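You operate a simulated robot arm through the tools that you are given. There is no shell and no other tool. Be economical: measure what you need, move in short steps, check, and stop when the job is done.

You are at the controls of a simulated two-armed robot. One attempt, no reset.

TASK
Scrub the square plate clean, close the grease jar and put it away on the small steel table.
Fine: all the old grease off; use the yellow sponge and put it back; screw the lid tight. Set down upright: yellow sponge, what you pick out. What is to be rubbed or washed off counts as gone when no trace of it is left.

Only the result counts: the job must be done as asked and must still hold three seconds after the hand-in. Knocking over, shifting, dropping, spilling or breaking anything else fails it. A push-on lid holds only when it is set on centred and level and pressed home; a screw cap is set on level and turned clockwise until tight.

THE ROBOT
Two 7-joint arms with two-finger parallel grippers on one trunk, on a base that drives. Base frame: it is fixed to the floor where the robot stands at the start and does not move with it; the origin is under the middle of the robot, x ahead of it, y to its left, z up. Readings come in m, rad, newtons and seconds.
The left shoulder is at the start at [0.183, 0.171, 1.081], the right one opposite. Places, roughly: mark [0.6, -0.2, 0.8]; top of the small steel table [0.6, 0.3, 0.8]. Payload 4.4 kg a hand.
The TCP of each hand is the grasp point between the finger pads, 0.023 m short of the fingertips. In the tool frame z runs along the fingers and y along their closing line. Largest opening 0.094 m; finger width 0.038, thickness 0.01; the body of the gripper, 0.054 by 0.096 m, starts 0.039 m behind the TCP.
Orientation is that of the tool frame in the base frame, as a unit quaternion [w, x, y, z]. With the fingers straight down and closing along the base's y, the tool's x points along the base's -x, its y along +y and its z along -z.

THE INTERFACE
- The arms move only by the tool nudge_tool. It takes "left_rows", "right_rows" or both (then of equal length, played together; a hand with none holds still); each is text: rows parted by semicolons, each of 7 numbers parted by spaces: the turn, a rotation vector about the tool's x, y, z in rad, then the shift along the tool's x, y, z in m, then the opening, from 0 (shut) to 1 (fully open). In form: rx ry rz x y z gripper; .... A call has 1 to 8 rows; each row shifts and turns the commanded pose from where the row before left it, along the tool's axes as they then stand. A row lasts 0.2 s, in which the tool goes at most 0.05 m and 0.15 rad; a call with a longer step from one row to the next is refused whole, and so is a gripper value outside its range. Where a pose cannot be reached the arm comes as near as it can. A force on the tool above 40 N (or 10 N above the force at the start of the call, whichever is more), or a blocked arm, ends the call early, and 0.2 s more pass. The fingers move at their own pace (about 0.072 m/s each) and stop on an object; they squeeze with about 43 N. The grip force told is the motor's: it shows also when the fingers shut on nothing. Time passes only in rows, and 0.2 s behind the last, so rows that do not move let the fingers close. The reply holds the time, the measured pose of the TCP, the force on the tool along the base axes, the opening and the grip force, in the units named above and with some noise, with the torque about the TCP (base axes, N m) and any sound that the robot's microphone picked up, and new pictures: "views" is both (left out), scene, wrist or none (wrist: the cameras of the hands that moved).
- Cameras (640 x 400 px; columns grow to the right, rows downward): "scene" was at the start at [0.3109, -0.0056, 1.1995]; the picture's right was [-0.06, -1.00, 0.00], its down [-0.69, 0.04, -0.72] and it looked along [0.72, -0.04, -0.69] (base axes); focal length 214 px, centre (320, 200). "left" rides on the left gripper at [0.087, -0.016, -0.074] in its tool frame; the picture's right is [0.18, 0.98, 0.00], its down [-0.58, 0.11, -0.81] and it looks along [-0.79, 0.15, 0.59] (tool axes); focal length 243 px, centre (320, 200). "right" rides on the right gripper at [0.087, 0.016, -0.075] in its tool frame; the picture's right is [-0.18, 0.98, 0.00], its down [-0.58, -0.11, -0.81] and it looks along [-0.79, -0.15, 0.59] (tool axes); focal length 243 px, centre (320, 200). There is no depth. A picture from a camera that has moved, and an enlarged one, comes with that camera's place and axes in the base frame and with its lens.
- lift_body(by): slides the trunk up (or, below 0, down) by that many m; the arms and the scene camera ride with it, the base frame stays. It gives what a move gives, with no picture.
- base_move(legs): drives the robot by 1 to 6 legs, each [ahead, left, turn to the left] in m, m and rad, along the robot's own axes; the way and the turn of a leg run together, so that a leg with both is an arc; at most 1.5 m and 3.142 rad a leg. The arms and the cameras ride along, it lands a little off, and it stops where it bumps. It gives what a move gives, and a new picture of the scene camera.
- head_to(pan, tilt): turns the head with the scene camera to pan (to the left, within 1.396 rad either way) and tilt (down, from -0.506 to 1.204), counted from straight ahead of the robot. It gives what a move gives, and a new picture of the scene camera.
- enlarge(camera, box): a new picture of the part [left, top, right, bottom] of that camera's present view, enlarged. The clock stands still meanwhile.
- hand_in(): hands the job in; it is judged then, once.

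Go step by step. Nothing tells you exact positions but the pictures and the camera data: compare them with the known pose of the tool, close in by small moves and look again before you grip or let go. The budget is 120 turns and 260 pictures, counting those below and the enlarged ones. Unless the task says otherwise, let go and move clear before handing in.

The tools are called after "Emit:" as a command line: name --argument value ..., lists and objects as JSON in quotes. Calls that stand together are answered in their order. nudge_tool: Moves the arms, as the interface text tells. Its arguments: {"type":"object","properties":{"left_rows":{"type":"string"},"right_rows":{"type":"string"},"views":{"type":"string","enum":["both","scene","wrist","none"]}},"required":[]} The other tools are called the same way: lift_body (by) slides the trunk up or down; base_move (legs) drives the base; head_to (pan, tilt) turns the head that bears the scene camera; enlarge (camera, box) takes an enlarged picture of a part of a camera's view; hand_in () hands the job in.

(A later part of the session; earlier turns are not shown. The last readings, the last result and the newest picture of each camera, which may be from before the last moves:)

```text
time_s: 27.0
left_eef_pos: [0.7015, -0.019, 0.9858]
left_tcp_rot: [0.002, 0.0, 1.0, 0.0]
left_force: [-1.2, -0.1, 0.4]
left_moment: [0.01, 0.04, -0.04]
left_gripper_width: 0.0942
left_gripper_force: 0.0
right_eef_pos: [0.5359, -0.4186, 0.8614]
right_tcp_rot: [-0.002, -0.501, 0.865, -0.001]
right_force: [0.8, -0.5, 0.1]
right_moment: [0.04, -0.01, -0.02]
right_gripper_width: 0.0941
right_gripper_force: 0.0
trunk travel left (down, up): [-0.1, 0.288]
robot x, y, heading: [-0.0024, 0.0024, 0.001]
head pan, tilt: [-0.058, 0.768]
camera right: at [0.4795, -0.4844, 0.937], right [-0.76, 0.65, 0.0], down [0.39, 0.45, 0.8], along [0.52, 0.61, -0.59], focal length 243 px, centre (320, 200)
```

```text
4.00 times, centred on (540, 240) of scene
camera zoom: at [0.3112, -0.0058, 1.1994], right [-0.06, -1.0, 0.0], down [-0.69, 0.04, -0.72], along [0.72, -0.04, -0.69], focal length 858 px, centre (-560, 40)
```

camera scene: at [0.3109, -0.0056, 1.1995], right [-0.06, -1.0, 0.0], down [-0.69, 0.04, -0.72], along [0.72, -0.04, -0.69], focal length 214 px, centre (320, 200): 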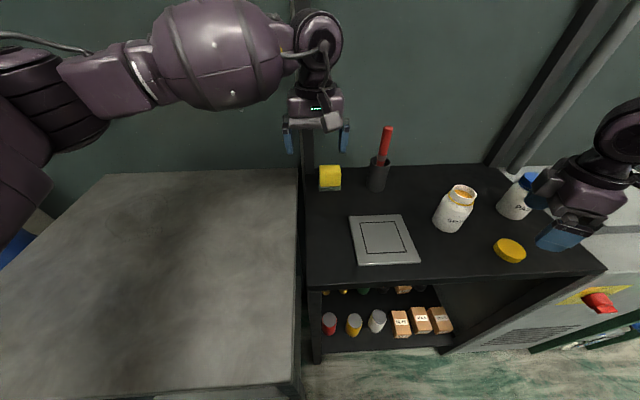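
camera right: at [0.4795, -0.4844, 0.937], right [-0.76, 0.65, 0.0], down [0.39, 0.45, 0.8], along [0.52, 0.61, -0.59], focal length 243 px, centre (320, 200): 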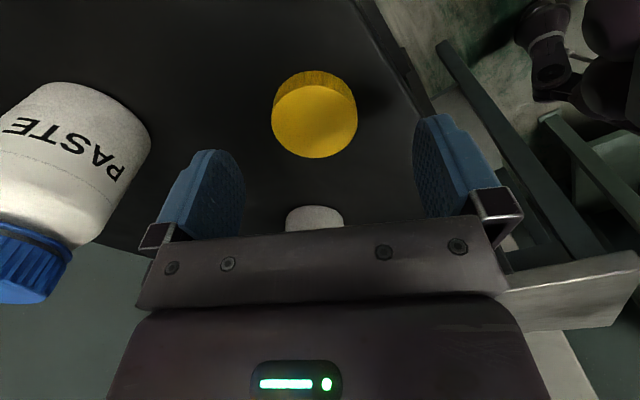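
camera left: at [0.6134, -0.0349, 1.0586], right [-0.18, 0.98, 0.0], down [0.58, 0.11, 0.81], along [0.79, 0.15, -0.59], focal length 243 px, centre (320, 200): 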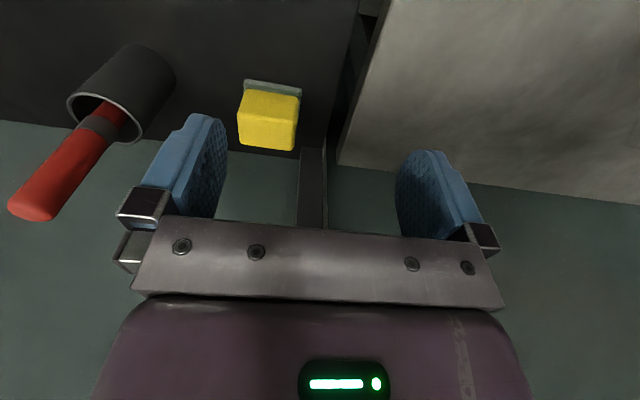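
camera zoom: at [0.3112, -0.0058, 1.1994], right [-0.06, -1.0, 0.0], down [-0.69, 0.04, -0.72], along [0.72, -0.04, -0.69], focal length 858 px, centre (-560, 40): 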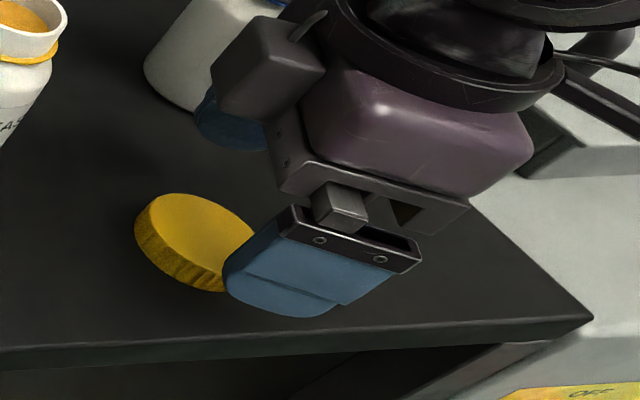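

The lid's centre is about 3 mm off along the closing line, and its top is at z≈0.817. I'll correct, descend to z≈0.827 and grip.

Emit:
nudge_tool --right_rows "0 0 0 0 -0.003 0.02 1; 0 0 0 0 0 0.015 1; 0 0 0 0 0 0 0.2; 0 0 0 0 0 0 0.2; 0 0 0 0 0 0 0.2" --views "wrist"

Emit:
enlarge --camera "scene" --box '[420, 170, 580, 290]'

```text
time_s: 28.2
left_eef_pos: [0.7015, -0.0188, 0.9864]
left_tcp_rot: [0.001, 0.0, 1.0, 0.0]
left_force: [0.8, 1.1, -0.2]
left_moment: [-0.01, 0.02, -0.02]
left_gripper_width: 0.0942
left_gripper_force: 0.1
right_eef_pos: [0.5391, -0.4181, 0.8259]
right_tcp_rot: [-0.002, -0.501, 0.865, 0.0]
right_force: [-0.5, 1.1, 1.1]
right_moment: [-0.02, 0.0, -0.01]
right_gripper_width: 0.0477
right_gripper_force: 43.0
trunk travel left (down, up): [-0.1, 0.288]
robot x, y, heading: [-0.0, -0.0047, 0.002]
head pan, tilt: [-0.058, 0.768]
camera right: at [0.4814, -0.4856, 0.9024], right [-0.76, 0.65, 0.0], down [0.39, 0.45, 0.8], along [0.52, 0.61, -0.59], focal length 243 px, centre (320, 200)
```

right: 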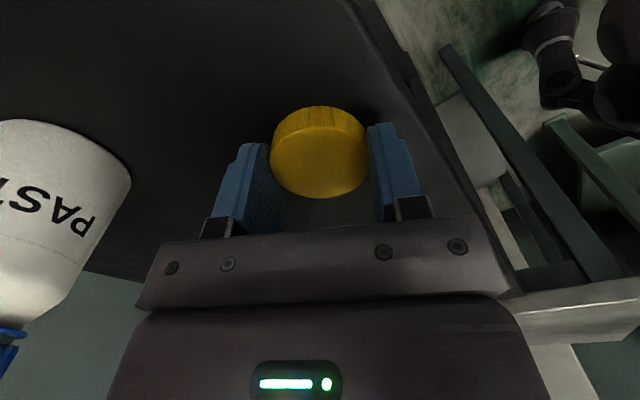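

```text
3.33 times, centred on (500, 230) of scene
camera zoom: at [0.3109, -0.0056, 1.1996], right [-0.06, -1.0, 0.0], down [-0.69, 0.04, -0.72], along [0.72, -0.04, -0.69], focal length 715 px, centre (-280, 100)
```

zoom: 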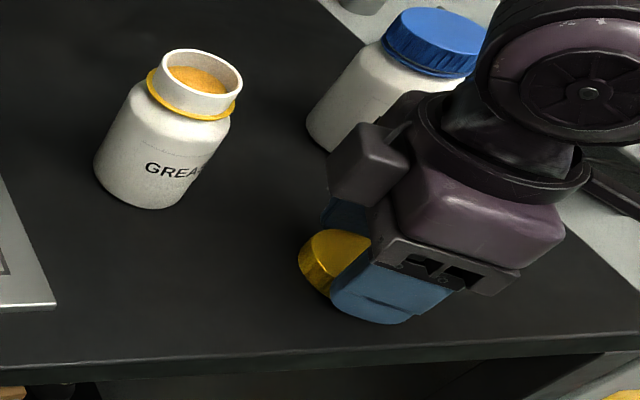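

The lid is gripped (0.048 wide) and centred. I'll lift it and bring the left camera round for a view of the jar.

Emit:
nudge_tool --left_rows "0 0 0 0.03 -0.035 -0.004 1; 0 0 0 0.03 -0.035 -0.004 1; 0 0 0 0.03 -0.035 -0.004 1; 0 0 0 0.03 -0.035 -0.004 1" --right_rows "0 0 0 0 0 -0.03 0.2; 0 0 0 0 0 -0.04 0.2; 0 0 0 0 0 -0.04 0.2; 0 0 0 0 0 -0.01 0.2"

Emit:
enlarge --camera "scene" --box '[420, 150, 580, 250]'

Emit:
enlarge --camera "left" --box '[0, 0, 240, 150]'

```text
time_s: 29.2
left_eef_pos: [0.5815, -0.1637, 1.0024]
left_tcp_rot: [0.002, 0.0, 1.0, 0.0]
left_force: [-0.1, -0.4, 0.8]
left_moment: [0.02, 0.02, -0.01]
left_gripper_width: 0.0941
left_gripper_force: 0.0
right_eef_pos: [0.5385, -0.4196, 0.9471]
right_tcp_rot: [-0.001, -0.501, 0.865, 0.0]
right_force: [-0.1, -0.6, 1.0]
right_moment: [-0.01, -0.02, 0.02]
right_gripper_width: 0.0476
right_gripper_force: 42.6
trunk travel left (down, up): [-0.1, 0.288]
robot x, y, heading: [0.0002, -0.0027, -0.002]
head pan, tilt: [-0.058, 0.768]
camera scene: at [0.3108, -0.0064, 1.1995], right [-0.06, -1.0, 0.0], down [-0.69, 0.04, -0.72], along [0.72, -0.04, -0.69], focal length 214 px, centre (320, 200)
camera right: at [0.4817, -0.4857, 1.0225], right [-0.76, 0.65, 0.0], down [0.39, 0.45, 0.8], along [0.52, 0.61, -0.59], focal length 243 px, centre (320, 200)
camera left: at [0.4936, -0.1794, 1.0767], right [-0.18, 0.98, 0.0], down [0.58, 0.11, 0.81], along [0.79, 0.15, -0.59], focal length 243 px, centre (320, 200)
```

scene: 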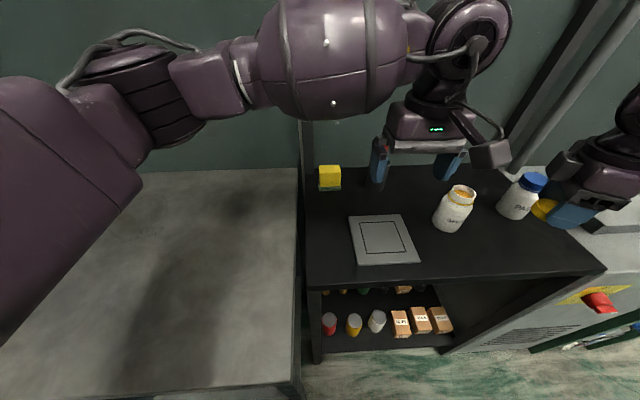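
right: 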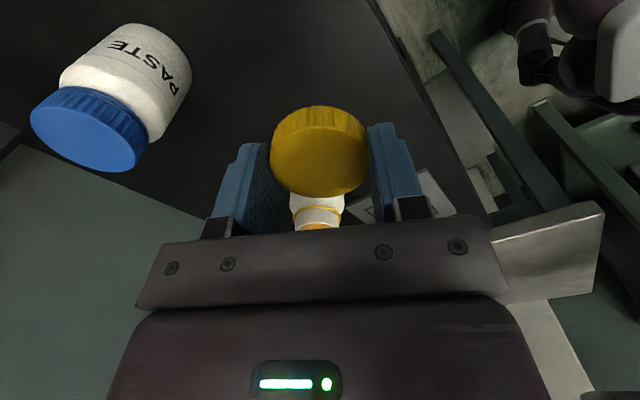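
left: 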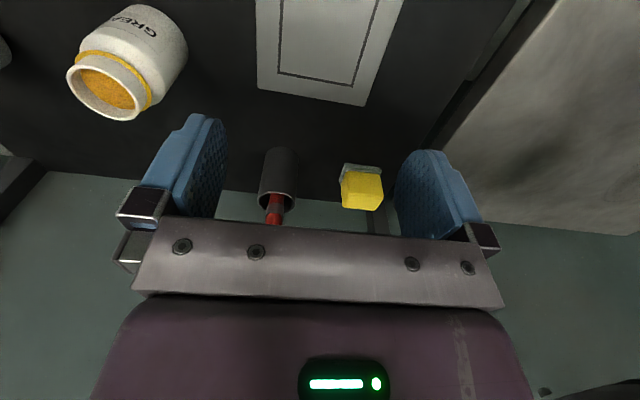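

```text
4.00 times, centred on (500, 200) of scene
camera zoom: at [0.3108, -0.0064, 1.1995], right [-0.06, -1.0, 0.0], down [-0.69, 0.04, -0.72], along [0.72, -0.04, -0.69], focal length 858 px, centre (-400, 200)
```

zoom: 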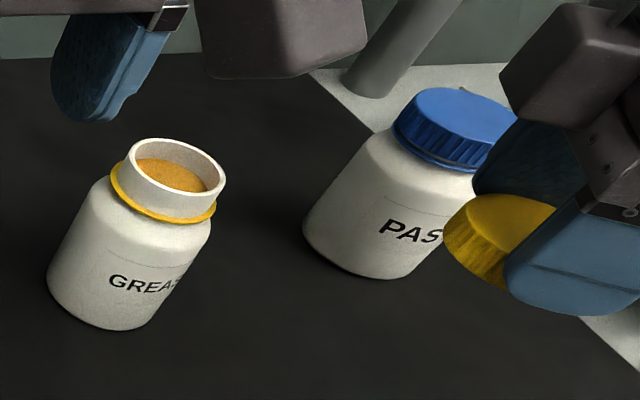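

```text
2.67 times, centred on (120, 75) of left
camera zoom: at [0.4936, -0.1794, 1.0767], right [-0.18, 0.98, 0.0], down [0.58, 0.11, 0.81], along [0.79, 0.15, -0.59], focal length 647 px, centre (853, 533)
```

zoom: 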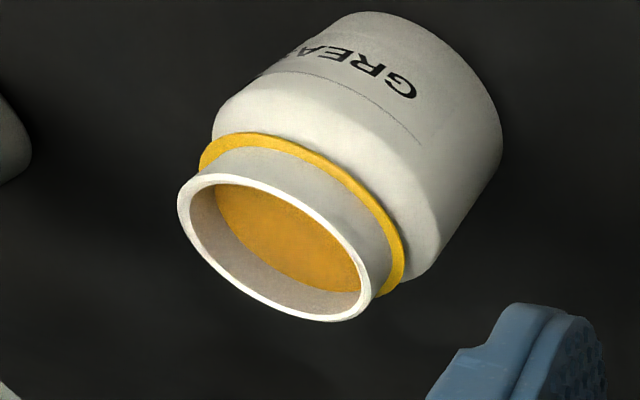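

Triangulating from both cameras puts the jar rim's centre at about (0.6195, -0.3195, 0.905). I'll carry the lid over it and look.

Emit:
nudge_tool --right_rows "0 0 0 0 0 -0.01 0.2; 0 0 0 -0.0423 -0.0068 0 0.2; 0 0 0 -0.0423 -0.0068 0 0.2; 0 0 0 -0.0423 -0.0068 0 0.2; 0 0 0 0 0 0 0.2" --views "none"

Emit:
enlarge --camera "scene" --box '[420, 130, 580, 230]'

Emit:
enlarge --camera "left" --box '[0, 0, 240, 150]'

```text
time_s: 30.4
left_eef_pos: [0.5798, -0.1623, 1.004]
left_tcp_rot: [0.002, 0.001, 1.0, 0.001]
left_force: [-0.4, -0.2, -1.0]
left_moment: [0.04, 0.01, 0.01]
left_gripper_width: 0.0939
left_gripper_force: 0.1
right_eef_pos: [0.617, -0.3179, 0.9566]
right_tcp_rot: [0.0, -0.501, 0.866, -0.002]
right_force: [0.8, -0.1, 0.4]
right_moment: [0.06, 0.0, -0.02]
right_gripper_width: 0.0474
right_gripper_force: 43.0
trunk travel left (down, up): [-0.1, 0.288]
robot x, y, heading: [0.0006, 0.0008, -0.001]
head pan, tilt: [-0.058, 0.768]
```

```text
4.00 times, centred on (500, 180) of scene
camera zoom: at [0.3097, -0.0057, 1.2003], right [-0.06, -1.0, 0.0], down [-0.69, 0.04, -0.72], along [0.72, -0.04, -0.69], focal length 858 px, centre (-400, 280)
```

zoom: 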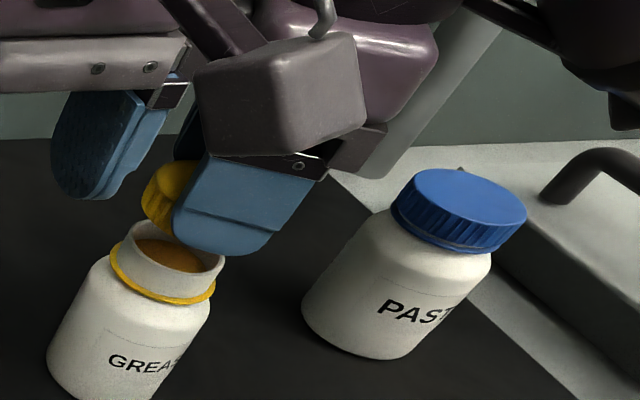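

```text
2.67 times, centred on (120, 75) of left
camera zoom: at [0.4929, -0.1784, 1.0783], right [-0.18, 0.98, 0.0], down [0.58, 0.11, 0.81], along [0.8, 0.15, -0.59], focal length 647 px, centre (853, 533)
```

zoom: 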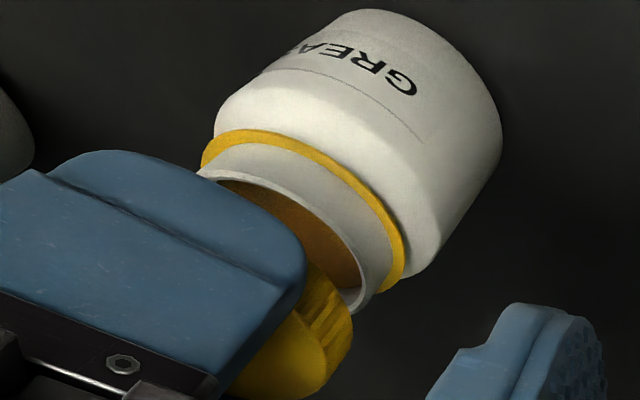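

Alignment looks close, perhaps 2 mm off towards the left and front. I'll lower to just above the rim and recheck.

Emit:
nudge_tool --right_rows "0 0 0 0 -0.002 0.01 0.2; 0 0 0 0 0 0.008 0.2; 0 0 0 0 0 0 0.2" --views "none"

Emit:
enlarge --camera "scene" --box '[430, 150, 510, 240]'

Emit:
enlarge --camera "left" --box '[0, 0, 240, 150]'

```text
time_s: 31.2
left_eef_pos: [0.5808, -0.1619, 1.0033]
left_tcp_rot: [0.001, 0.0, 1.0, 0.0]
left_force: [0.0, -0.3, 1.6]
left_moment: [-0.01, -0.03, -0.03]
left_gripper_width: 0.0939
left_gripper_force: 0.1
right_eef_pos: [0.62, -0.3192, 0.9373]
right_tcp_rot: [-0.002, -0.502, 0.865, 0.0]
right_force: [-1.0, -0.4, -0.7]
right_moment: [-0.02, 0.02, -0.03]
right_gripper_width: 0.0479
right_gripper_force: 42.6
trunk travel left (down, up): [-0.1, 0.288]
robot x, y, heading: [0.0006, 0.0012, -0.0]
head pan, tilt: [-0.058, 0.768]
```

```text
4.44 times, centred on (470, 195) of scene
camera zoom: at [0.3108, -0.0056, 1.1996], right [-0.06, -1.0, 0.0], down [-0.69, 0.04, -0.72], along [0.72, -0.04, -0.69], focal length 953 px, centre (-347, 222)
```

zoom: 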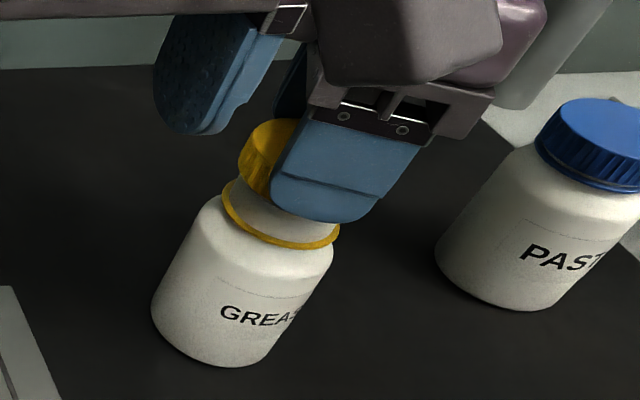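

```text
2.67 times, centred on (120, 75) of left
camera zoom: at [0.4941, -0.1782, 1.077], right [-0.18, 0.98, 0.0], down [0.58, 0.11, 0.81], along [0.79, 0.15, -0.59], focal length 647 px, centre (853, 533)
```

zoom: 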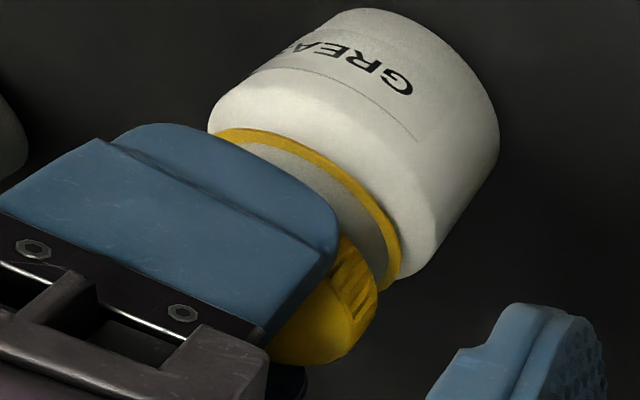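

It appears centred to within a couple of mm. I'll lower gently until the lid meets the rim.

Emit:
nudge_tool --right_rows "0 0 0 0 0 0.004 0.2; 0 0 0 0 0 0.002 0.2; 0 0 0 0 0 0.001 0.2" --views "none"

```text
time_s: 32.0
left_eef_pos: [0.5809, -0.1623, 1.0031]
left_tcp_rot: [0.001, 0.0, 1.0, 0.0]
left_force: [-0.1, 0.0, -0.8]
left_moment: [-0.04, 0.02, -0.04]
left_gripper_width: 0.0938
left_gripper_force: 0.1
right_eef_pos: [0.6212, -0.3189, 0.931]
right_tcp_rot: [-0.001, -0.502, 0.865, 0.001]
right_force: [0.3, -0.2, 0.0]
right_moment: [-0.03, -0.01, 0.0]
right_gripper_width: 0.0477
right_gripper_force: 43.0
trunk travel left (down, up): [-0.1, 0.288]
robot x, y, heading: [0.0004, 0.0015, 0.001]
head pan, tilt: [-0.058, 0.768]
```

Emit:
nudge_tool --right_rows "0 0 0 0 0 0.002 0.2; 0 0 0 0 0 0.001 0.2; 0 0 0 0 0 0.001 0.2" --views "none"

Emit:
enlarge --camera "left" --box '[0, 0, 240, 150]'

```text
time_s: 32.8
left_eef_pos: [0.5793, -0.1616, 1.0042]
left_tcp_rot: [0.002, 0.0, 1.0, 0.0]
left_force: [0.9, -0.1, -1.3]
left_moment: [0.02, 0.02, 0.01]
left_gripper_width: 0.0942
left_gripper_force: 0.0
right_eef_pos: [0.6207, -0.3187, 0.9295]
right_tcp_rot: [0.0, -0.501, 0.865, -0.002]
right_force: [-0.9, -2.3, 14.3]
right_moment: [-0.31, -0.08, 0.0]
right_gripper_width: 0.0475
right_gripper_force: 43.1
trunk travel left (down, up): [-0.1, 0.288]
robot x, y, heading: [0.0032, -0.0001, -0.004]
head pan, tilt: [-0.058, 0.768]
```

```text
2.67 times, centred on (120, 75) of left
camera zoom: at [0.493, -0.178, 1.0782], right [-0.18, 0.98, 0.0], down [0.58, 0.11, 0.81], along [0.8, 0.15, -0.59], focal length 647 px, centre (853, 533)
```

zoom: 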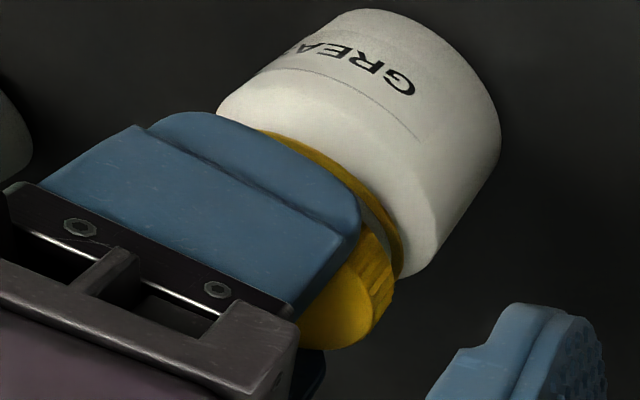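

The contact force sits on the right (-y) edge, so the lid is about 2 mm too far left. I'll raise it slightly, shift right and lower again.

Emit:
nudge_tool --right_rows "0 0 0 0 0 -0.004 0.2; 0 0 0 0.0015 -0.0014 0 0.2; 0 0 0 0 0 0.003 0.2; 0 0 0 0 0 0.001 0.2" --views "none"

```text
time_s: 33.8
left_eef_pos: [0.5804, -0.1622, 1.0054]
left_tcp_rot: [0.003, 0.0, 1.0, 0.0]
left_force: [0.6, 0.2, 0.8]
left_moment: [0.04, 0.04, -0.02]
left_gripper_width: 0.0939
left_gripper_force: 0.0
right_eef_pos: [0.6217, -0.3199, 0.9294]
right_tcp_rot: [0.001, -0.501, 0.865, -0.002]
right_force: [-0.2, 2.6, 17.0]
right_moment: [-0.12, -0.17, 0.02]
right_gripper_width: 0.0478
right_gripper_force: 43.2
trunk travel left (down, up): [-0.1, 0.288]
robot x, y, heading: [0.0025, 0.0017, 0.001]
head pan, tilt: [-0.058, 0.768]
```

Now the contact is nearly centred. A last 1 mm correction, then I start turning clockwise and watch torque and height.

Emit:
nudge_tool --right_rows "0 0 0 0 0 -0.002 0.2; 0 0 0 0 -0.0012 0 0.2; 0 0 0 0 0 0.0015 0.2; 0 0 0.15 0 0 0 0.2; 0 0 0.15 0 0 0 0.2; 0 0 0.15 0 0 0 0.2" --views "none"

Emit:
enlarge --camera "left" --box '[0, 0, 240, 150]'

Emit:
enlarge --camera "scene" --box '[430, 150, 510, 240]'

```text
time_s: 35.2
left_eef_pos: [0.5805, -0.1614, 1.0039]
left_tcp_rot: [0.002, 0.0, 1.0, -0.002]
left_force: [0.2, -0.6, 0.1]
left_moment: [-0.01, 0.01, 0.0]
left_gripper_width: 0.0939
left_gripper_force: 0.1
right_eef_pos: [0.6234, -0.3206, 0.9287]
right_tcp_rot: [0.0, -0.294, 0.956, -0.002]
right_force: [9.2, 3.1, 24.2]
right_moment: [-0.15, -0.74, 0.14]
right_gripper_width: 0.0477
right_gripper_force: 43.3
trunk travel left (down, up): [-0.1, 0.288]
robot x, y, heading: [-0.0001, -0.0027, 0.005]
head pan, tilt: [-0.058, 0.768]
```

```text
2.67 times, centred on (120, 75) of left
camera zoom: at [0.4932, -0.1772, 1.0781], right [-0.18, 0.98, 0.0], down [0.58, 0.11, 0.81], along [0.8, 0.15, -0.59], focal length 647 px, centre (853, 533)
```

zoom: 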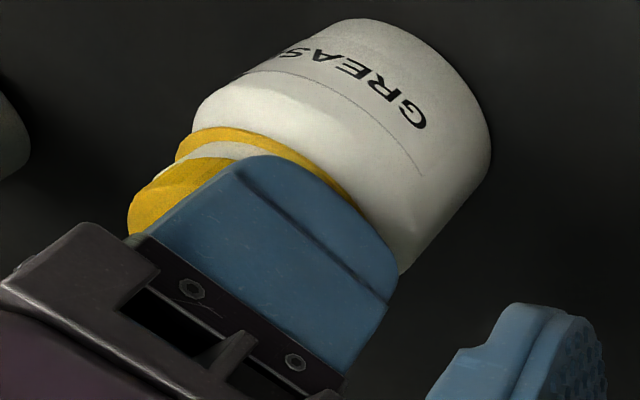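

```text
4.44 times, centred on (470, 195) of scene
camera zoom: at [0.3097, -0.0045, 1.2002], right [-0.06, -1.0, 0.0], down [-0.69, 0.04, -0.72], along [0.72, -0.04, -0.69], focal length 953 px, centre (-347, 222)
```

zoom: 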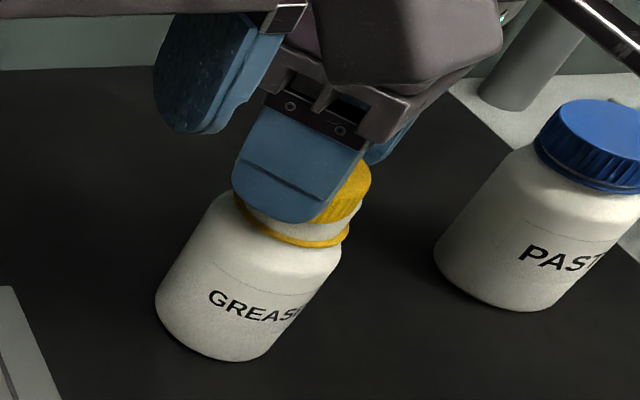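

The jar turned along with the lid, so it has to be held by the other hand. I'll lift the lid off again and check the jar before changing plan.

Emit:
nudge_tool --right_rows "0 0 0 0 0 -0.005 0.2; 0 0 0 0 0 -0.01 0.2; 0 0 0 0 0 -0.02 0.2; 0 0 0 0 0 -0.02 0.2" --views "none"

Emit:
enlarge --camera "left" --box '[0, 0, 240, 150]'

Emit:
enlarge --camera "scene" --box '[420, 150, 580, 250]'

```text
time_s: 36.2
left_eef_pos: [0.5801, -0.1618, 1.0033]
left_tcp_rot: [0.001, 0.0, 1.0, 0.0]
left_force: [0.0, -0.2, 0.2]
left_moment: [0.03, 0.01, -0.05]
left_gripper_width: 0.0938
left_gripper_force: 0.2
right_eef_pos: [0.6228, -0.3215, 0.9821]
right_tcp_rot: [-0.002, -0.295, 0.955, -0.001]
right_force: [-0.4, 0.6, 0.1]
right_moment: [-0.03, 0.01, -0.03]
right_gripper_width: 0.0475
right_gripper_force: 43.0
trunk travel left (down, up): [-0.1, 0.288]
robot x, y, heading: [0.0015, -0.0004, 0.003]
head pan, tilt: [-0.058, 0.768]
```

```text
2.67 times, centred on (120, 75) of left
camera zoom: at [0.4941, -0.1781, 1.0769], right [-0.18, 0.98, 0.0], down [0.58, 0.11, 0.81], along [0.79, 0.15, -0.59], focal length 647 px, centre (853, 533)
```

zoom: 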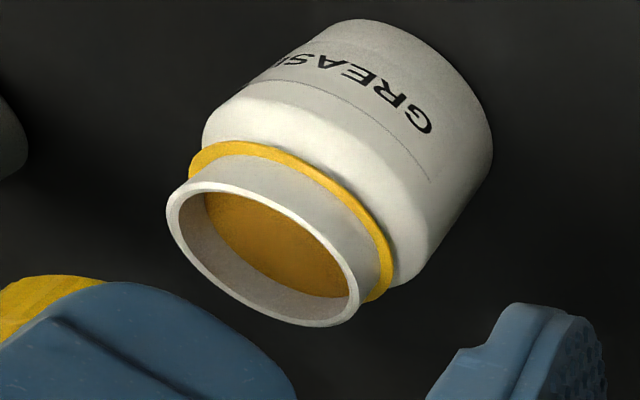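

```text
4.00 times, centred on (500, 200) of scene
camera zoom: at [0.3108, -0.0055, 1.1995], right [-0.06, -1.0, 0.0], down [-0.69, 0.04, -0.72], along [0.72, -0.04, -0.69], focal length 858 px, centre (-400, 200)
```

zoom: 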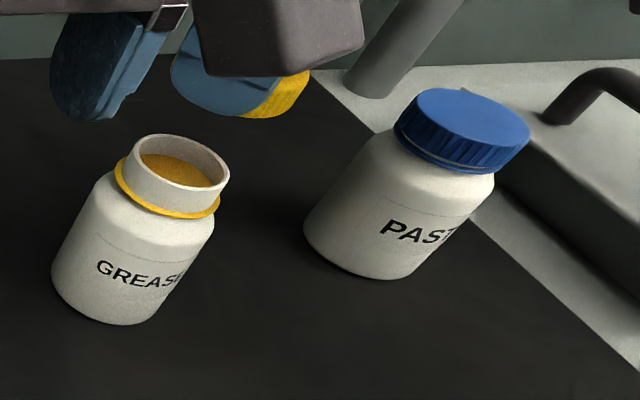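

The jar is still upright at about (0.623, -0.323). Plan: set the lid down, move the jar to the table's front edge with the right hand, hold it there with the left hand pointing forwards, then screw with the right. First I set the lid down at about (0.575, -0.43).

Emit:
nudge_tool --right_rows "0 0 0 0.0335 -0.0207 0 0.2; 0 0 0 0.0335 -0.0207 0 0.2; 0 0 0 0.0335 -0.0207 0 0.2; 0 0 0 0 0 0.04 0.2; 0 0 0 0 0 0.04 0.2; 0 0 0 0 0 0.04 0.2; 0 0 0 0 0 0.025 0.2; 0 0 0 0 0 0.006 0.2" --views "scene"

```text
time_s: 38.0
left_eef_pos: [0.5818, -0.1623, 1.0025]
left_tcp_rot: [0.002, 0.0, 1.0, 0.001]
left_force: [0.1, -0.2, -0.5]
left_moment: [-0.02, 0.02, 0.01]
left_gripper_width: 0.0939
left_gripper_force: 0.1
right_eef_pos: [0.5752, -0.4298, 0.832]
right_tcp_rot: [-0.002, -0.296, 0.955, -0.001]
right_force: [0.5, 0.1, -0.6]
right_moment: [0.01, 0.02, -0.01]
right_gripper_width: 0.0478
right_gripper_force: 42.5
trunk travel left (down, up): [-0.1, 0.288]
robot x, y, heading: [-0.0002, 0.0016, 0.002]
head pan, tilt: [-0.058, 0.768]
camera scene: at [0.3109, -0.0056, 1.1996], right [-0.06, -1.0, 0.0], down [-0.69, 0.04, -0.72], along [0.72, -0.04, -0.69], focal length 214 px, centre (320, 200)
```

scene: 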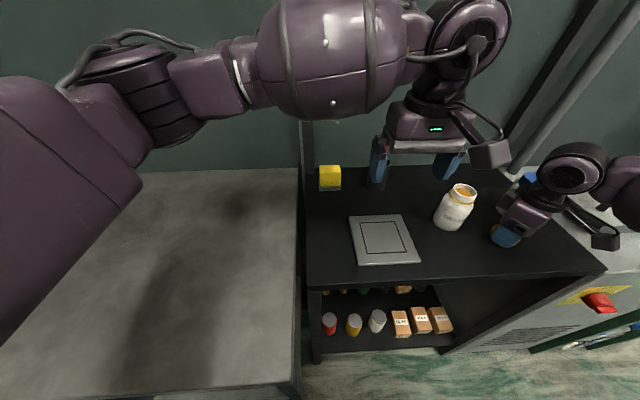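

Emit:
nudge_tool --right_rows "0 0 0 0 0 0.003 0.2; 0 0 0 0 0 0.0015 0.2; 0 0 0 0 0 0.001 0.2" --views "none"

```text
time_s: 38.8
left_eef_pos: [0.5801, -0.1624, 1.0021]
left_tcp_rot: [0.001, -0.001, 1.0, 0.0]
left_force: [0.7, 0.8, 0.7]
left_moment: [0.0, 0.0, -0.01]
left_gripper_width: 0.094
left_gripper_force: 0.1
right_eef_pos: [0.5747, -0.4304, 0.8262]
right_tcp_rot: [-0.002, -0.296, 0.955, -0.001]
right_force: [-0.5, 0.1, 2.4]
right_moment: [0.03, 0.05, 0.0]
right_gripper_width: 0.0477
right_gripper_force: 43.2
trunk travel left (down, up): [-0.1, 0.288]
robot x, y, heading: [0.0005, -0.0025, 0.004]
head pan, tilt: [-0.058, 0.768]
```

Contact felt. I release the lid, rise and go back over the jar.

Emit:
nudge_tool --right_rows "0 0 0 0 0 0 1; 0 0 0 0 0 0 1; 0 0 0 0 0 -0.04 1; 0 0 0 0 0 -0.05 1; 0 0 0 0 0 -0.05 1; 0 0 0 -0.0335 0.0205 -0.01 1; 0 0 0 -0.0335 0.0205 -0.01 1; 0 0 0 -0.0335 0.0205 0 1" --views "wrist"

Emit:
enlarge --camera "scene" --box '[420, 130, 580, 280]'

Emit:
enlarge --camera "left" --box '[0, 0, 240, 150]'

```text
time_s: 40.6
left_eef_pos: [0.581, -0.1634, 1.0017]
left_tcp_rot: [0.001, 0.0, 1.0, 0.0]
left_force: [0.3, -0.8, -0.5]
left_moment: [0.03, 0.01, 0.0]
left_gripper_width: 0.0939
left_gripper_force: 0.0
right_eef_pos: [0.6225, -0.3218, 0.9855]
right_tcp_rot: [-0.002, -0.296, 0.955, -0.001]
right_force: [0.7, -0.8, -0.9]
right_moment: [0.02, 0.08, 0.02]
right_gripper_width: 0.094
right_gripper_force: 0.1
trunk travel left (down, up): [-0.1, 0.288]
robot x, y, heading: [-0.0024, -0.0026, -0.0]
head pan, tilt: [-0.058, 0.768]
camera right: at [0.5422, -0.3568, 1.0625], right [-0.4, 0.92, 0.0], down [0.54, 0.24, 0.8], along [0.74, 0.32, -0.6], focal length 243 px, centre (320, 200)
```

right: 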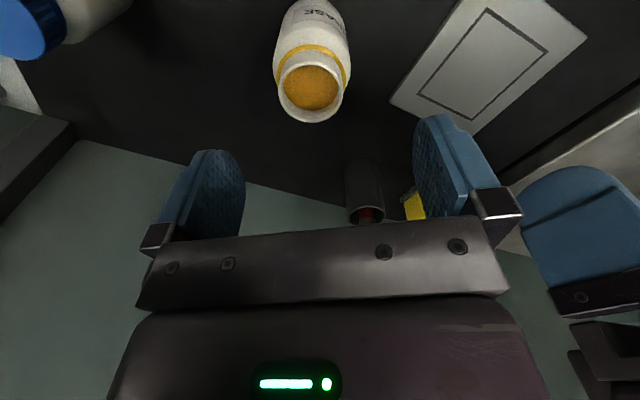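

```text
2.67 times, centred on (500, 205) of scene
camera zoom: at [0.3115, -0.0056, 1.1993], right [-0.06, -1.0, 0.0], down [-0.69, 0.04, -0.72], along [0.72, -0.04, -0.7], focal length 572 px, centre (-160, 187)
```

zoom: 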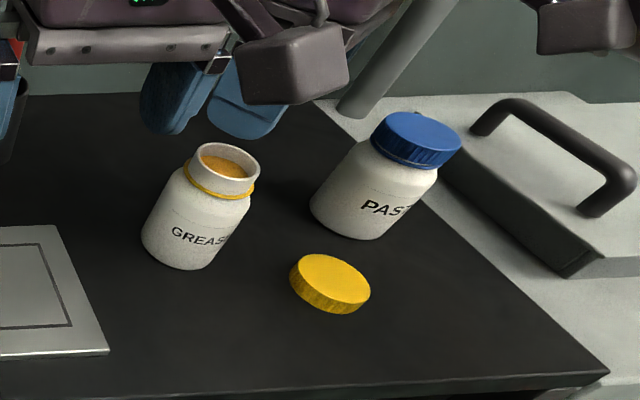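

```text
2.67 times, centred on (120, 75) of left
camera zoom: at [0.4948, -0.1782, 1.0764], right [-0.18, 0.98, 0.0], down [0.58, 0.11, 0.81], along [0.79, 0.15, -0.59], focal length 647 px, centre (853, 533)
```

zoom: 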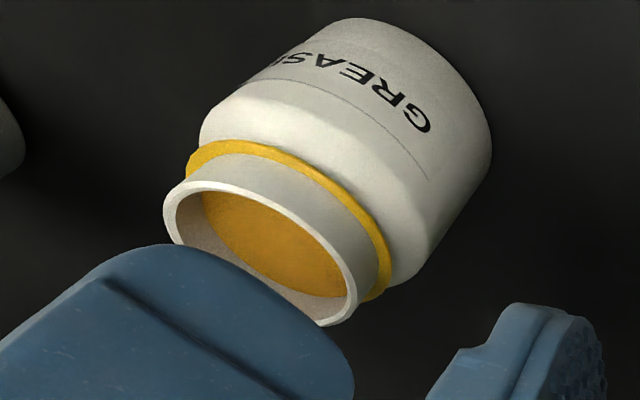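

The lid is down and upright. I'll centre over the jar and descend around its body, keeping the palm just above the rim.

Emit:
nudge_tool --right_rows "0 0 0 0.0013 -0.0036 0 1; 0 0 0 0 0 0.04 1; 0 0 0 0 0 0.03 1; 0 0 0 0 0 0 1" --views "wrist"

Emit:
enlarge --camera "left" --box '[0, 0, 240, 150]'

```text
time_s: 41.6
left_eef_pos: [0.5801, -0.162, 1.004]
left_tcp_rot: [0.003, 0.0, 1.0, 0.0]
left_force: [1.1, -0.1, 0.3]
left_moment: [0.0, 0.02, 0.01]
left_gripper_width: 0.0943
left_gripper_force: 0.1
right_eef_pos: [0.6248, -0.3276, 0.9163]
right_tcp_rot: [-0.002, -0.297, 0.955, 0.0]
right_force: [0.8, -0.5, -1.1]
right_moment: [-0.01, 0.03, 0.01]
right_gripper_width: 0.094
right_gripper_force: 0.0
trunk travel left (down, up): [-0.1, 0.288]
robot x, y, heading: [0.0009, -0.004, -0.001]
head pan, tilt: [-0.058, 0.768]
camera right: at [0.5438, -0.3615, 0.9921], right [-0.4, 0.91, 0.0], down [0.54, 0.24, 0.8], along [0.74, 0.33, -0.59], focal length 243 px, centre (320, 200)
```

right: 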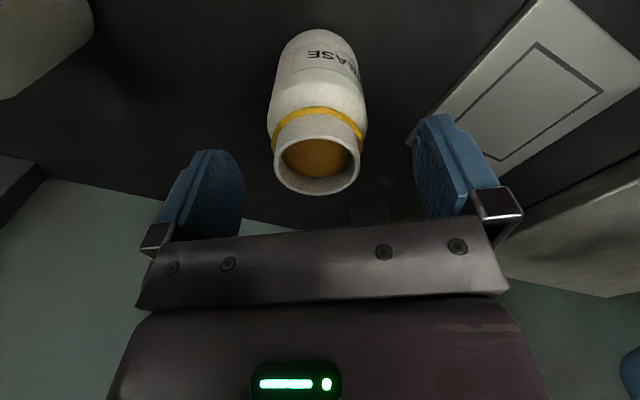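

```text
2.67 times, centred on (120, 75) of left
camera zoom: at [0.494, -0.1781, 1.0771], right [-0.18, 0.98, 0.0], down [0.58, 0.11, 0.81], along [0.79, 0.15, -0.59], focal length 647 px, centre (853, 533)
```

zoom: 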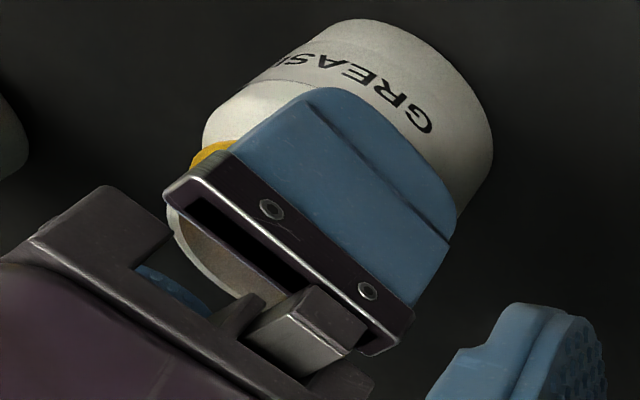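

Centred. I'll go down to z≈0.874 and grip the body.

Emit:
nudge_tool --right_rows "0 0 0 0 0.001 0.02 1; 0 0 0 0 0 0.015 1; 0 0 0 0 0 0.006 1; 0 0 0 0 0 0 0.3; 0 0 0 0 0 0 0.3; 0 0 0 0 0 0 0.3" --views "wrist"

Emit:
enlarge --camera "left" --box '[0, 0, 240, 150]'

```text
time_s: 43.0
left_eef_pos: [0.5817, -0.1627, 1.003]
left_tcp_rot: [0.0, 0.0, 1.0, -0.001]
left_force: [0.7, -0.2, -0.1]
left_moment: [-0.06, -0.03, 0.01]
left_gripper_width: 0.0942
left_gripper_force: 0.1
right_eef_pos: [0.6242, -0.3258, 0.8751]
right_tcp_rot: [-0.002, -0.296, 0.955, -0.001]
right_force: [0.5, -0.3, 1.1]
right_moment: [0.0, -0.08, -0.01]
right_gripper_width: 0.0578
right_gripper_force: 43.0
trunk travel left (down, up): [-0.1, 0.288]
robot x, y, heading: [0.0016, -0.0022, -0.001]
head pan, tilt: [-0.058, 0.768]
camera right: at [0.5434, -0.3606, 0.9512], right [-0.4, 0.91, 0.0], down [0.54, 0.24, 0.8], along [0.74, 0.32, -0.59], focal length 243 px, centre (320, 200)
```

right: 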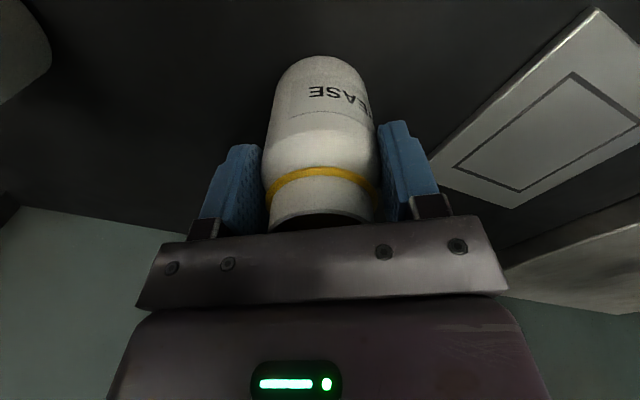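

```text
2.67 times, centred on (120, 75) of left
camera zoom: at [0.4943, -0.1782, 1.0769], right [-0.18, 0.98, 0.0], down [0.58, 0.11, 0.81], along [0.79, 0.15, -0.59], focal length 647 px, centre (853, 533)
```

zoom: 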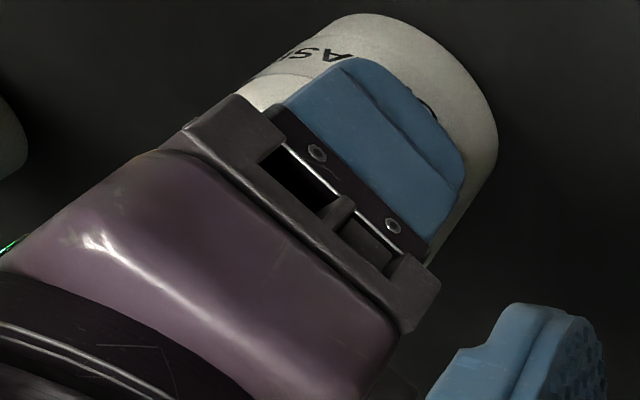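

The jar's body is gripped (0.058). I'll lift it a little and carry it to the front edge at about (0.54, -0.31).

Emit:
nudge_tool --right_rows "0 0 0 0 0 -0.015 0.3; 0 0 0 0.0201 0.0202 0 0.3; 0 0 0 0.0201 0.0202 0 0.3; 0 0 0 0.0202 0.0201 0 0.3; 0 0 0 0 0 0 0.3; 0 0 0 0 0 0.01 0.3" --views "scene"

Emit:
enlarge --camera "scene" --box '[390, 190, 550, 310]'

```text
time_s: 44.4
left_eef_pos: [0.5808, -0.1627, 1.0025]
left_tcp_rot: [0.0, -0.001, 1.0, 0.001]
left_force: [0.5, 0.8, 0.4]
left_moment: [-0.02, 0.0, 0.01]
left_gripper_width: 0.0941
left_gripper_force: 0.1
right_eef_pos: [0.5402, -0.308, 0.8807]
right_tcp_rot: [-0.002, -0.296, 0.955, 0.0]
right_force: [-0.8, -0.1, -2.7]
right_moment: [0.02, -0.02, -0.03]
right_gripper_width: 0.0577
right_gripper_force: 43.1
trunk travel left (down, up): [-0.1, 0.288]
robot x, y, heading: [-0.0025, -0.0012, -0.003]
head pan, tilt: [-0.058, 0.768]
camera scene: at [0.3111, -0.0058, 1.1994], right [-0.06, -1.0, 0.0], down [-0.69, 0.04, -0.72], along [0.72, -0.04, -0.69], focal length 214 px, centre (320, 200)
```

scene: 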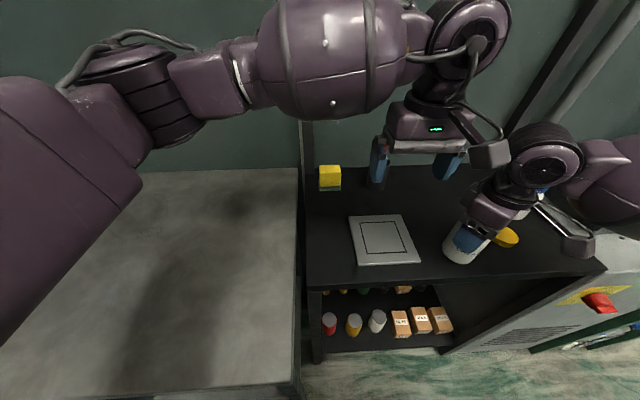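

```text
3.33 times, centred on (470, 250) of scene
camera zoom: at [0.3111, -0.0058, 1.1994], right [-0.06, -1.0, 0.0], down [-0.69, 0.04, -0.72], along [0.72, -0.04, -0.69], focal length 715 px, centre (-180, 33)
```

zoom: 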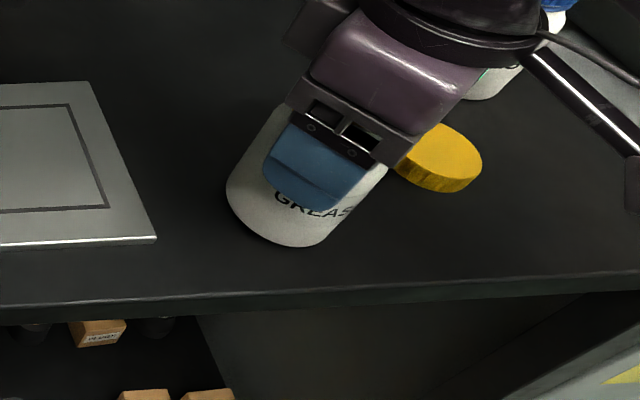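

The jar is over the front edge with about 2 cm to spare. I'll lower it onto the table.

Emit:
nudge_tool --right_rows "0 0 0 0 0 0.004 0.3; 0 0 0 0 0 0.0015 0.3; 0 0 0 0 0 0.001 0.3" --views "none"

```text
time_s: 45.2
left_eef_pos: [0.5796, -0.1629, 1.0028]
left_tcp_rot: [0.001, 0.0, 1.0, 0.0]
left_force: [-0.3, 0.8, 0.8]
left_moment: [0.0, -0.02, 0.02]
left_gripper_width: 0.0942
left_gripper_force: 0.0
right_eef_pos: [0.5399, -0.3091, 0.8768]
right_tcp_rot: [-0.001, -0.296, 0.955, -0.001]
right_force: [0.3, -0.2, 6.7]
right_moment: [0.0, 0.18, 0.0]
right_gripper_width: 0.0581
right_gripper_force: 42.8
trunk travel left (down, up): [-0.1, 0.288]
robot x, y, heading: [-0.0019, -0.0031, 0.001]
head pan, tilt: [-0.058, 0.768]
```

I release the jar and raise the right hand clear. Then I'll back the base up a little so the left hand has room to point forwards.

Emit:
nudge_tool --right_rows "0 0 0 0 0 0 1; 0 0 0 0 0 0 1; 0 0 0 0 0 -0.03 1; 0 0 0 0 0 -0.05 1; 0 0 0 0 0 -0.05 1; 0 0 0 0.0131 -0.0398 0 1; 0 0 0 0.0131 -0.0398 0 1; 0 0 0 0.013 -0.0398 0 1" --views "none"

Emit:
base_move --legs '[[-0.15, 0, 0]]'

```text
time_s: 47.0
left_eef_pos: [0.5817, -0.1622, 1.0015]
left_tcp_rot: [0.0, 0.0, 1.0, 0.0]
left_force: [-0.1, 0.9, -0.5]
left_moment: [0.02, 0.04, 0.0]
left_gripper_width: 0.0937
left_gripper_force: 0.1
right_eef_pos: [0.5754, -0.4299, 1.0021]
right_tcp_rot: [-0.001, -0.297, 0.955, 0.0]
right_force: [0.8, 0.3, -1.0]
right_moment: [0.03, 0.03, 0.0]
right_gripper_width: 0.0938
right_gripper_force: 0.0
trunk travel left (down, up): [-0.1, 0.288]
robot x, y, heading: [-0.0009, 0.0006, 0.006]
head pan, tilt: [-0.058, 0.768]
```

```text
time_s: 48.4
left_eef_pos: [0.4293, -0.1614, 1.0039]
left_tcp_rot: [0.001, -0.001, 1.0, 0.0]
left_force: [0.3, -0.6, 0.6]
left_moment: [0.01, -0.03, 0.0]
left_gripper_width: 0.0938
left_gripper_force: 0.0
right_eef_pos: [0.4239, -0.4271, 1.0043]
right_tcp_rot: [-0.002, -0.297, 0.955, -0.001]
right_force: [0.3, -0.4, 0.6]
right_moment: [-0.04, -0.04, -0.03]
right_gripper_width: 0.0942
right_gripper_force: 0.0
trunk travel left (down, up): [-0.1, 0.288]
robot x, y, heading: [-0.1521, 0.0044, 0.003]
head pan, tilt: [-0.058, 0.768]
camera scene: at [0.1594, -0.0051, 1.1996], right [-0.06, -1.0, 0.0], down [-0.69, 0.04, -0.72], along [0.72, -0.04, -0.69], focal length 214 px, centre (320, 200)
```

scene: 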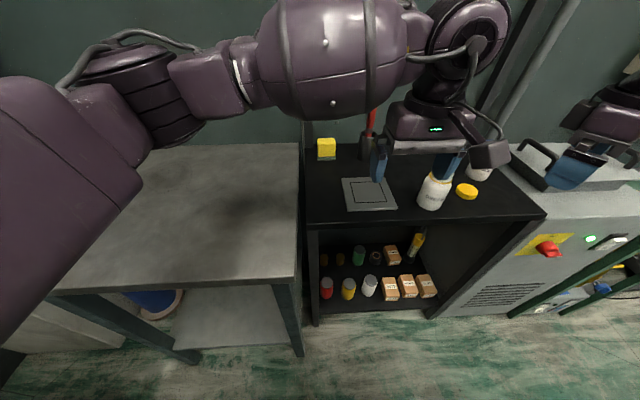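

The jar stands upright. I'll pitch the left hand forwards in front of the jar while moving it across to y≈-0.31.

Emit:
nudge_tool --left_rows "0 -0.15 0 0 -0.018 0 1; 0 -0.15 0 0 -0.018 0 1; 0 -0.15 0 0 -0.018 0 1; 0 -0.15 0 0 -0.018 0 1; 0 -0.15 0 0 -0.018 0 1; 0 -0.15 0 0 -0.018 0 1; 0 -0.15 0 0 -0.018 0 1; 0 -0.15 0 0 -0.02 0 1"

```text
time_s: 50.4
left_eef_pos: [0.5044, -0.2536, 1.0395]
left_tcp_rot: [0.575, -0.072, 0.815, 0.02]
left_force: [1.2, 0.6, -0.8]
left_moment: [0.02, 0.02, -0.02]
left_gripper_width: 0.0939
left_gripper_force: 0.2
right_eef_pos: [0.4255, -0.4265, 1.0055]
right_tcp_rot: [-0.002, -0.297, 0.955, -0.001]
right_force: [-0.5, 1.1, -0.5]
right_moment: [-0.02, 0.0, -0.04]
right_gripper_width: 0.0938
right_gripper_force: 0.1
trunk travel left (down, up): [-0.1, 0.288]
robot x, y, heading: [-0.1527, 0.0017, 0.004]
head pan, tilt: [-0.058, 0.768]
stopped in row 8 (left hand): the arm was blocked; the commanded pose is now the measured one
camera scene: at [0.1601, -0.0045, 1.1995], right [-0.05, -1.0, 0.0], down [-0.69, 0.04, -0.72], along [0.72, -0.04, -0.69], focal length 214 px, centre (320, 200)
camera left: at [0.4094, -0.2866, 0.984], right [-0.2, 0.95, -0.22], down [-0.58, 0.07, 0.81], along [0.79, 0.29, 0.54], focal length 243 px, centre (320, 200)
```

scene: 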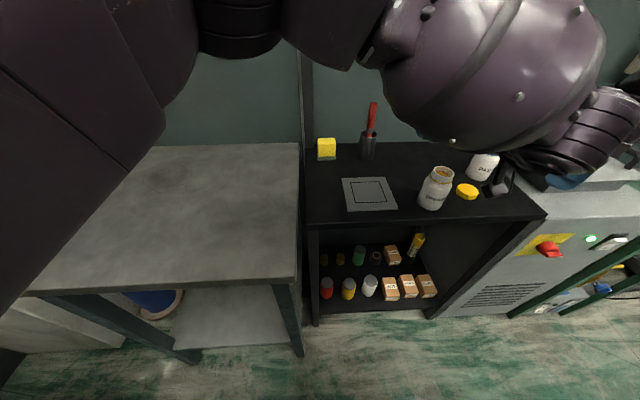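
left: 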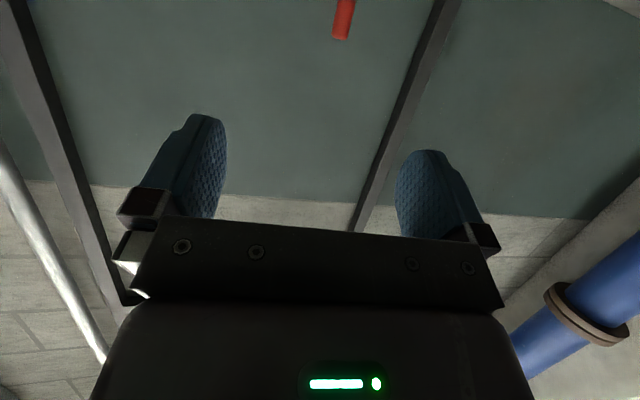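

The left arm can't fold that far across here. New plan: the right hand lifts the jar in the air, the left hand takes its lower body from the left, and then the right hand fetches the lid. First I bring the left hand back to the left.

Emit:
nudge_tool --left_rows "0 0 0 -0.0055 0.0368 0.0098 1; 0 0 0 -0.0055 0.0368 0.0098 1; 0 0 0 -0.0055 0.0368 0.0098 1; 0 0 0 -0.0055 0.0368 0.0098 1; 0 0 0 -0.0055 0.0368 0.0098 1; 0 0 0 -0.0055 0.0368 0.0098 1; 0 0 0 -0.0055 0.0368 0.0098 1; 0 0 0 -0.0055 0.0368 0.0098 1" --views "none"

Emit:
nudge_tool --left_rows "0.15 0 0 0 0 0 1; 0.15 0 0 0 0 0 1; 0.15 0 0 0 0 0 1; 0.15 0 0 0 0 0 1; 0.15 0 0 0 0 0 1; 0.15 0 0 0 0 0 1; 0 -0.14 0 0 0 0 1; 0 -0.14 0 0 0 0 1" --views "scene"

```text
time_s: 52.2
left_eef_pos: [0.5525, 0.0468, 1.0361]
left_tcp_rot: [0.573, -0.066, 0.816, 0.018]
left_force: [-0.3, -0.5, 0.2]
left_moment: [0.02, -0.01, -0.02]
left_gripper_width: 0.0939
left_gripper_force: 0.1
right_eef_pos: [0.4244, -0.4264, 1.0047]
right_tcp_rot: [-0.002, -0.297, 0.955, -0.001]
right_force: [-0.8, 0.2, 0.0]
right_moment: [0.02, 0.04, -0.01]
right_gripper_width: 0.0941
right_gripper_force: 0.0
trunk travel left (down, up): [-0.1, 0.288]
robot x, y, heading: [-0.1532, -0.001, 0.005]
head pan, tilt: [-0.058, 0.768]
```

```text
time_s: 54.0
left_eef_pos: [0.5491, 0.0454, 1.034]
left_tcp_rot: [0.645, 0.139, 0.66, -0.36]
left_force: [1.1, -0.2, 0.2]
left_moment: [0.03, 0.05, 0.01]
left_gripper_width: 0.0941
left_gripper_force: 0.0
right_eef_pos: [0.4251, -0.4267, 1.0035]
right_tcp_rot: [-0.001, -0.297, 0.955, 0.0]
right_force: [0.5, 0.1, -0.1]
right_moment: [0.01, 0.0, -0.02]
right_gripper_width: 0.0938
right_gripper_force: 0.0
trunk travel left (down, up): [-0.1, 0.288]
robot x, y, heading: [-0.1491, -0.002, 0.004]
head pan, tilt: [-0.058, 0.768]
camera scene: at [0.1603, -0.0052, 1.1993], right [-0.05, -1.0, 0.0], down [-0.69, 0.04, -0.72], along [0.72, -0.04, -0.69], focal length 214 px, centre (320, 200)
```

scene: 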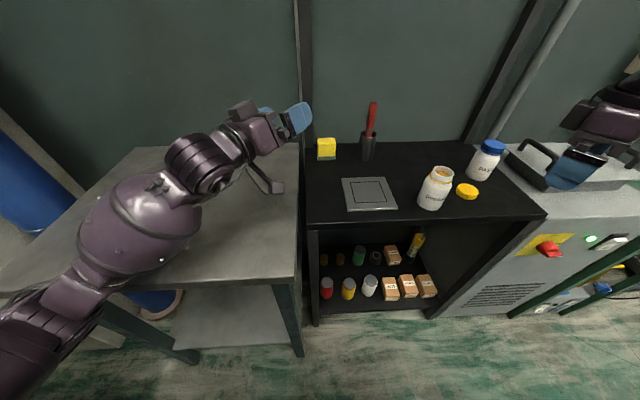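

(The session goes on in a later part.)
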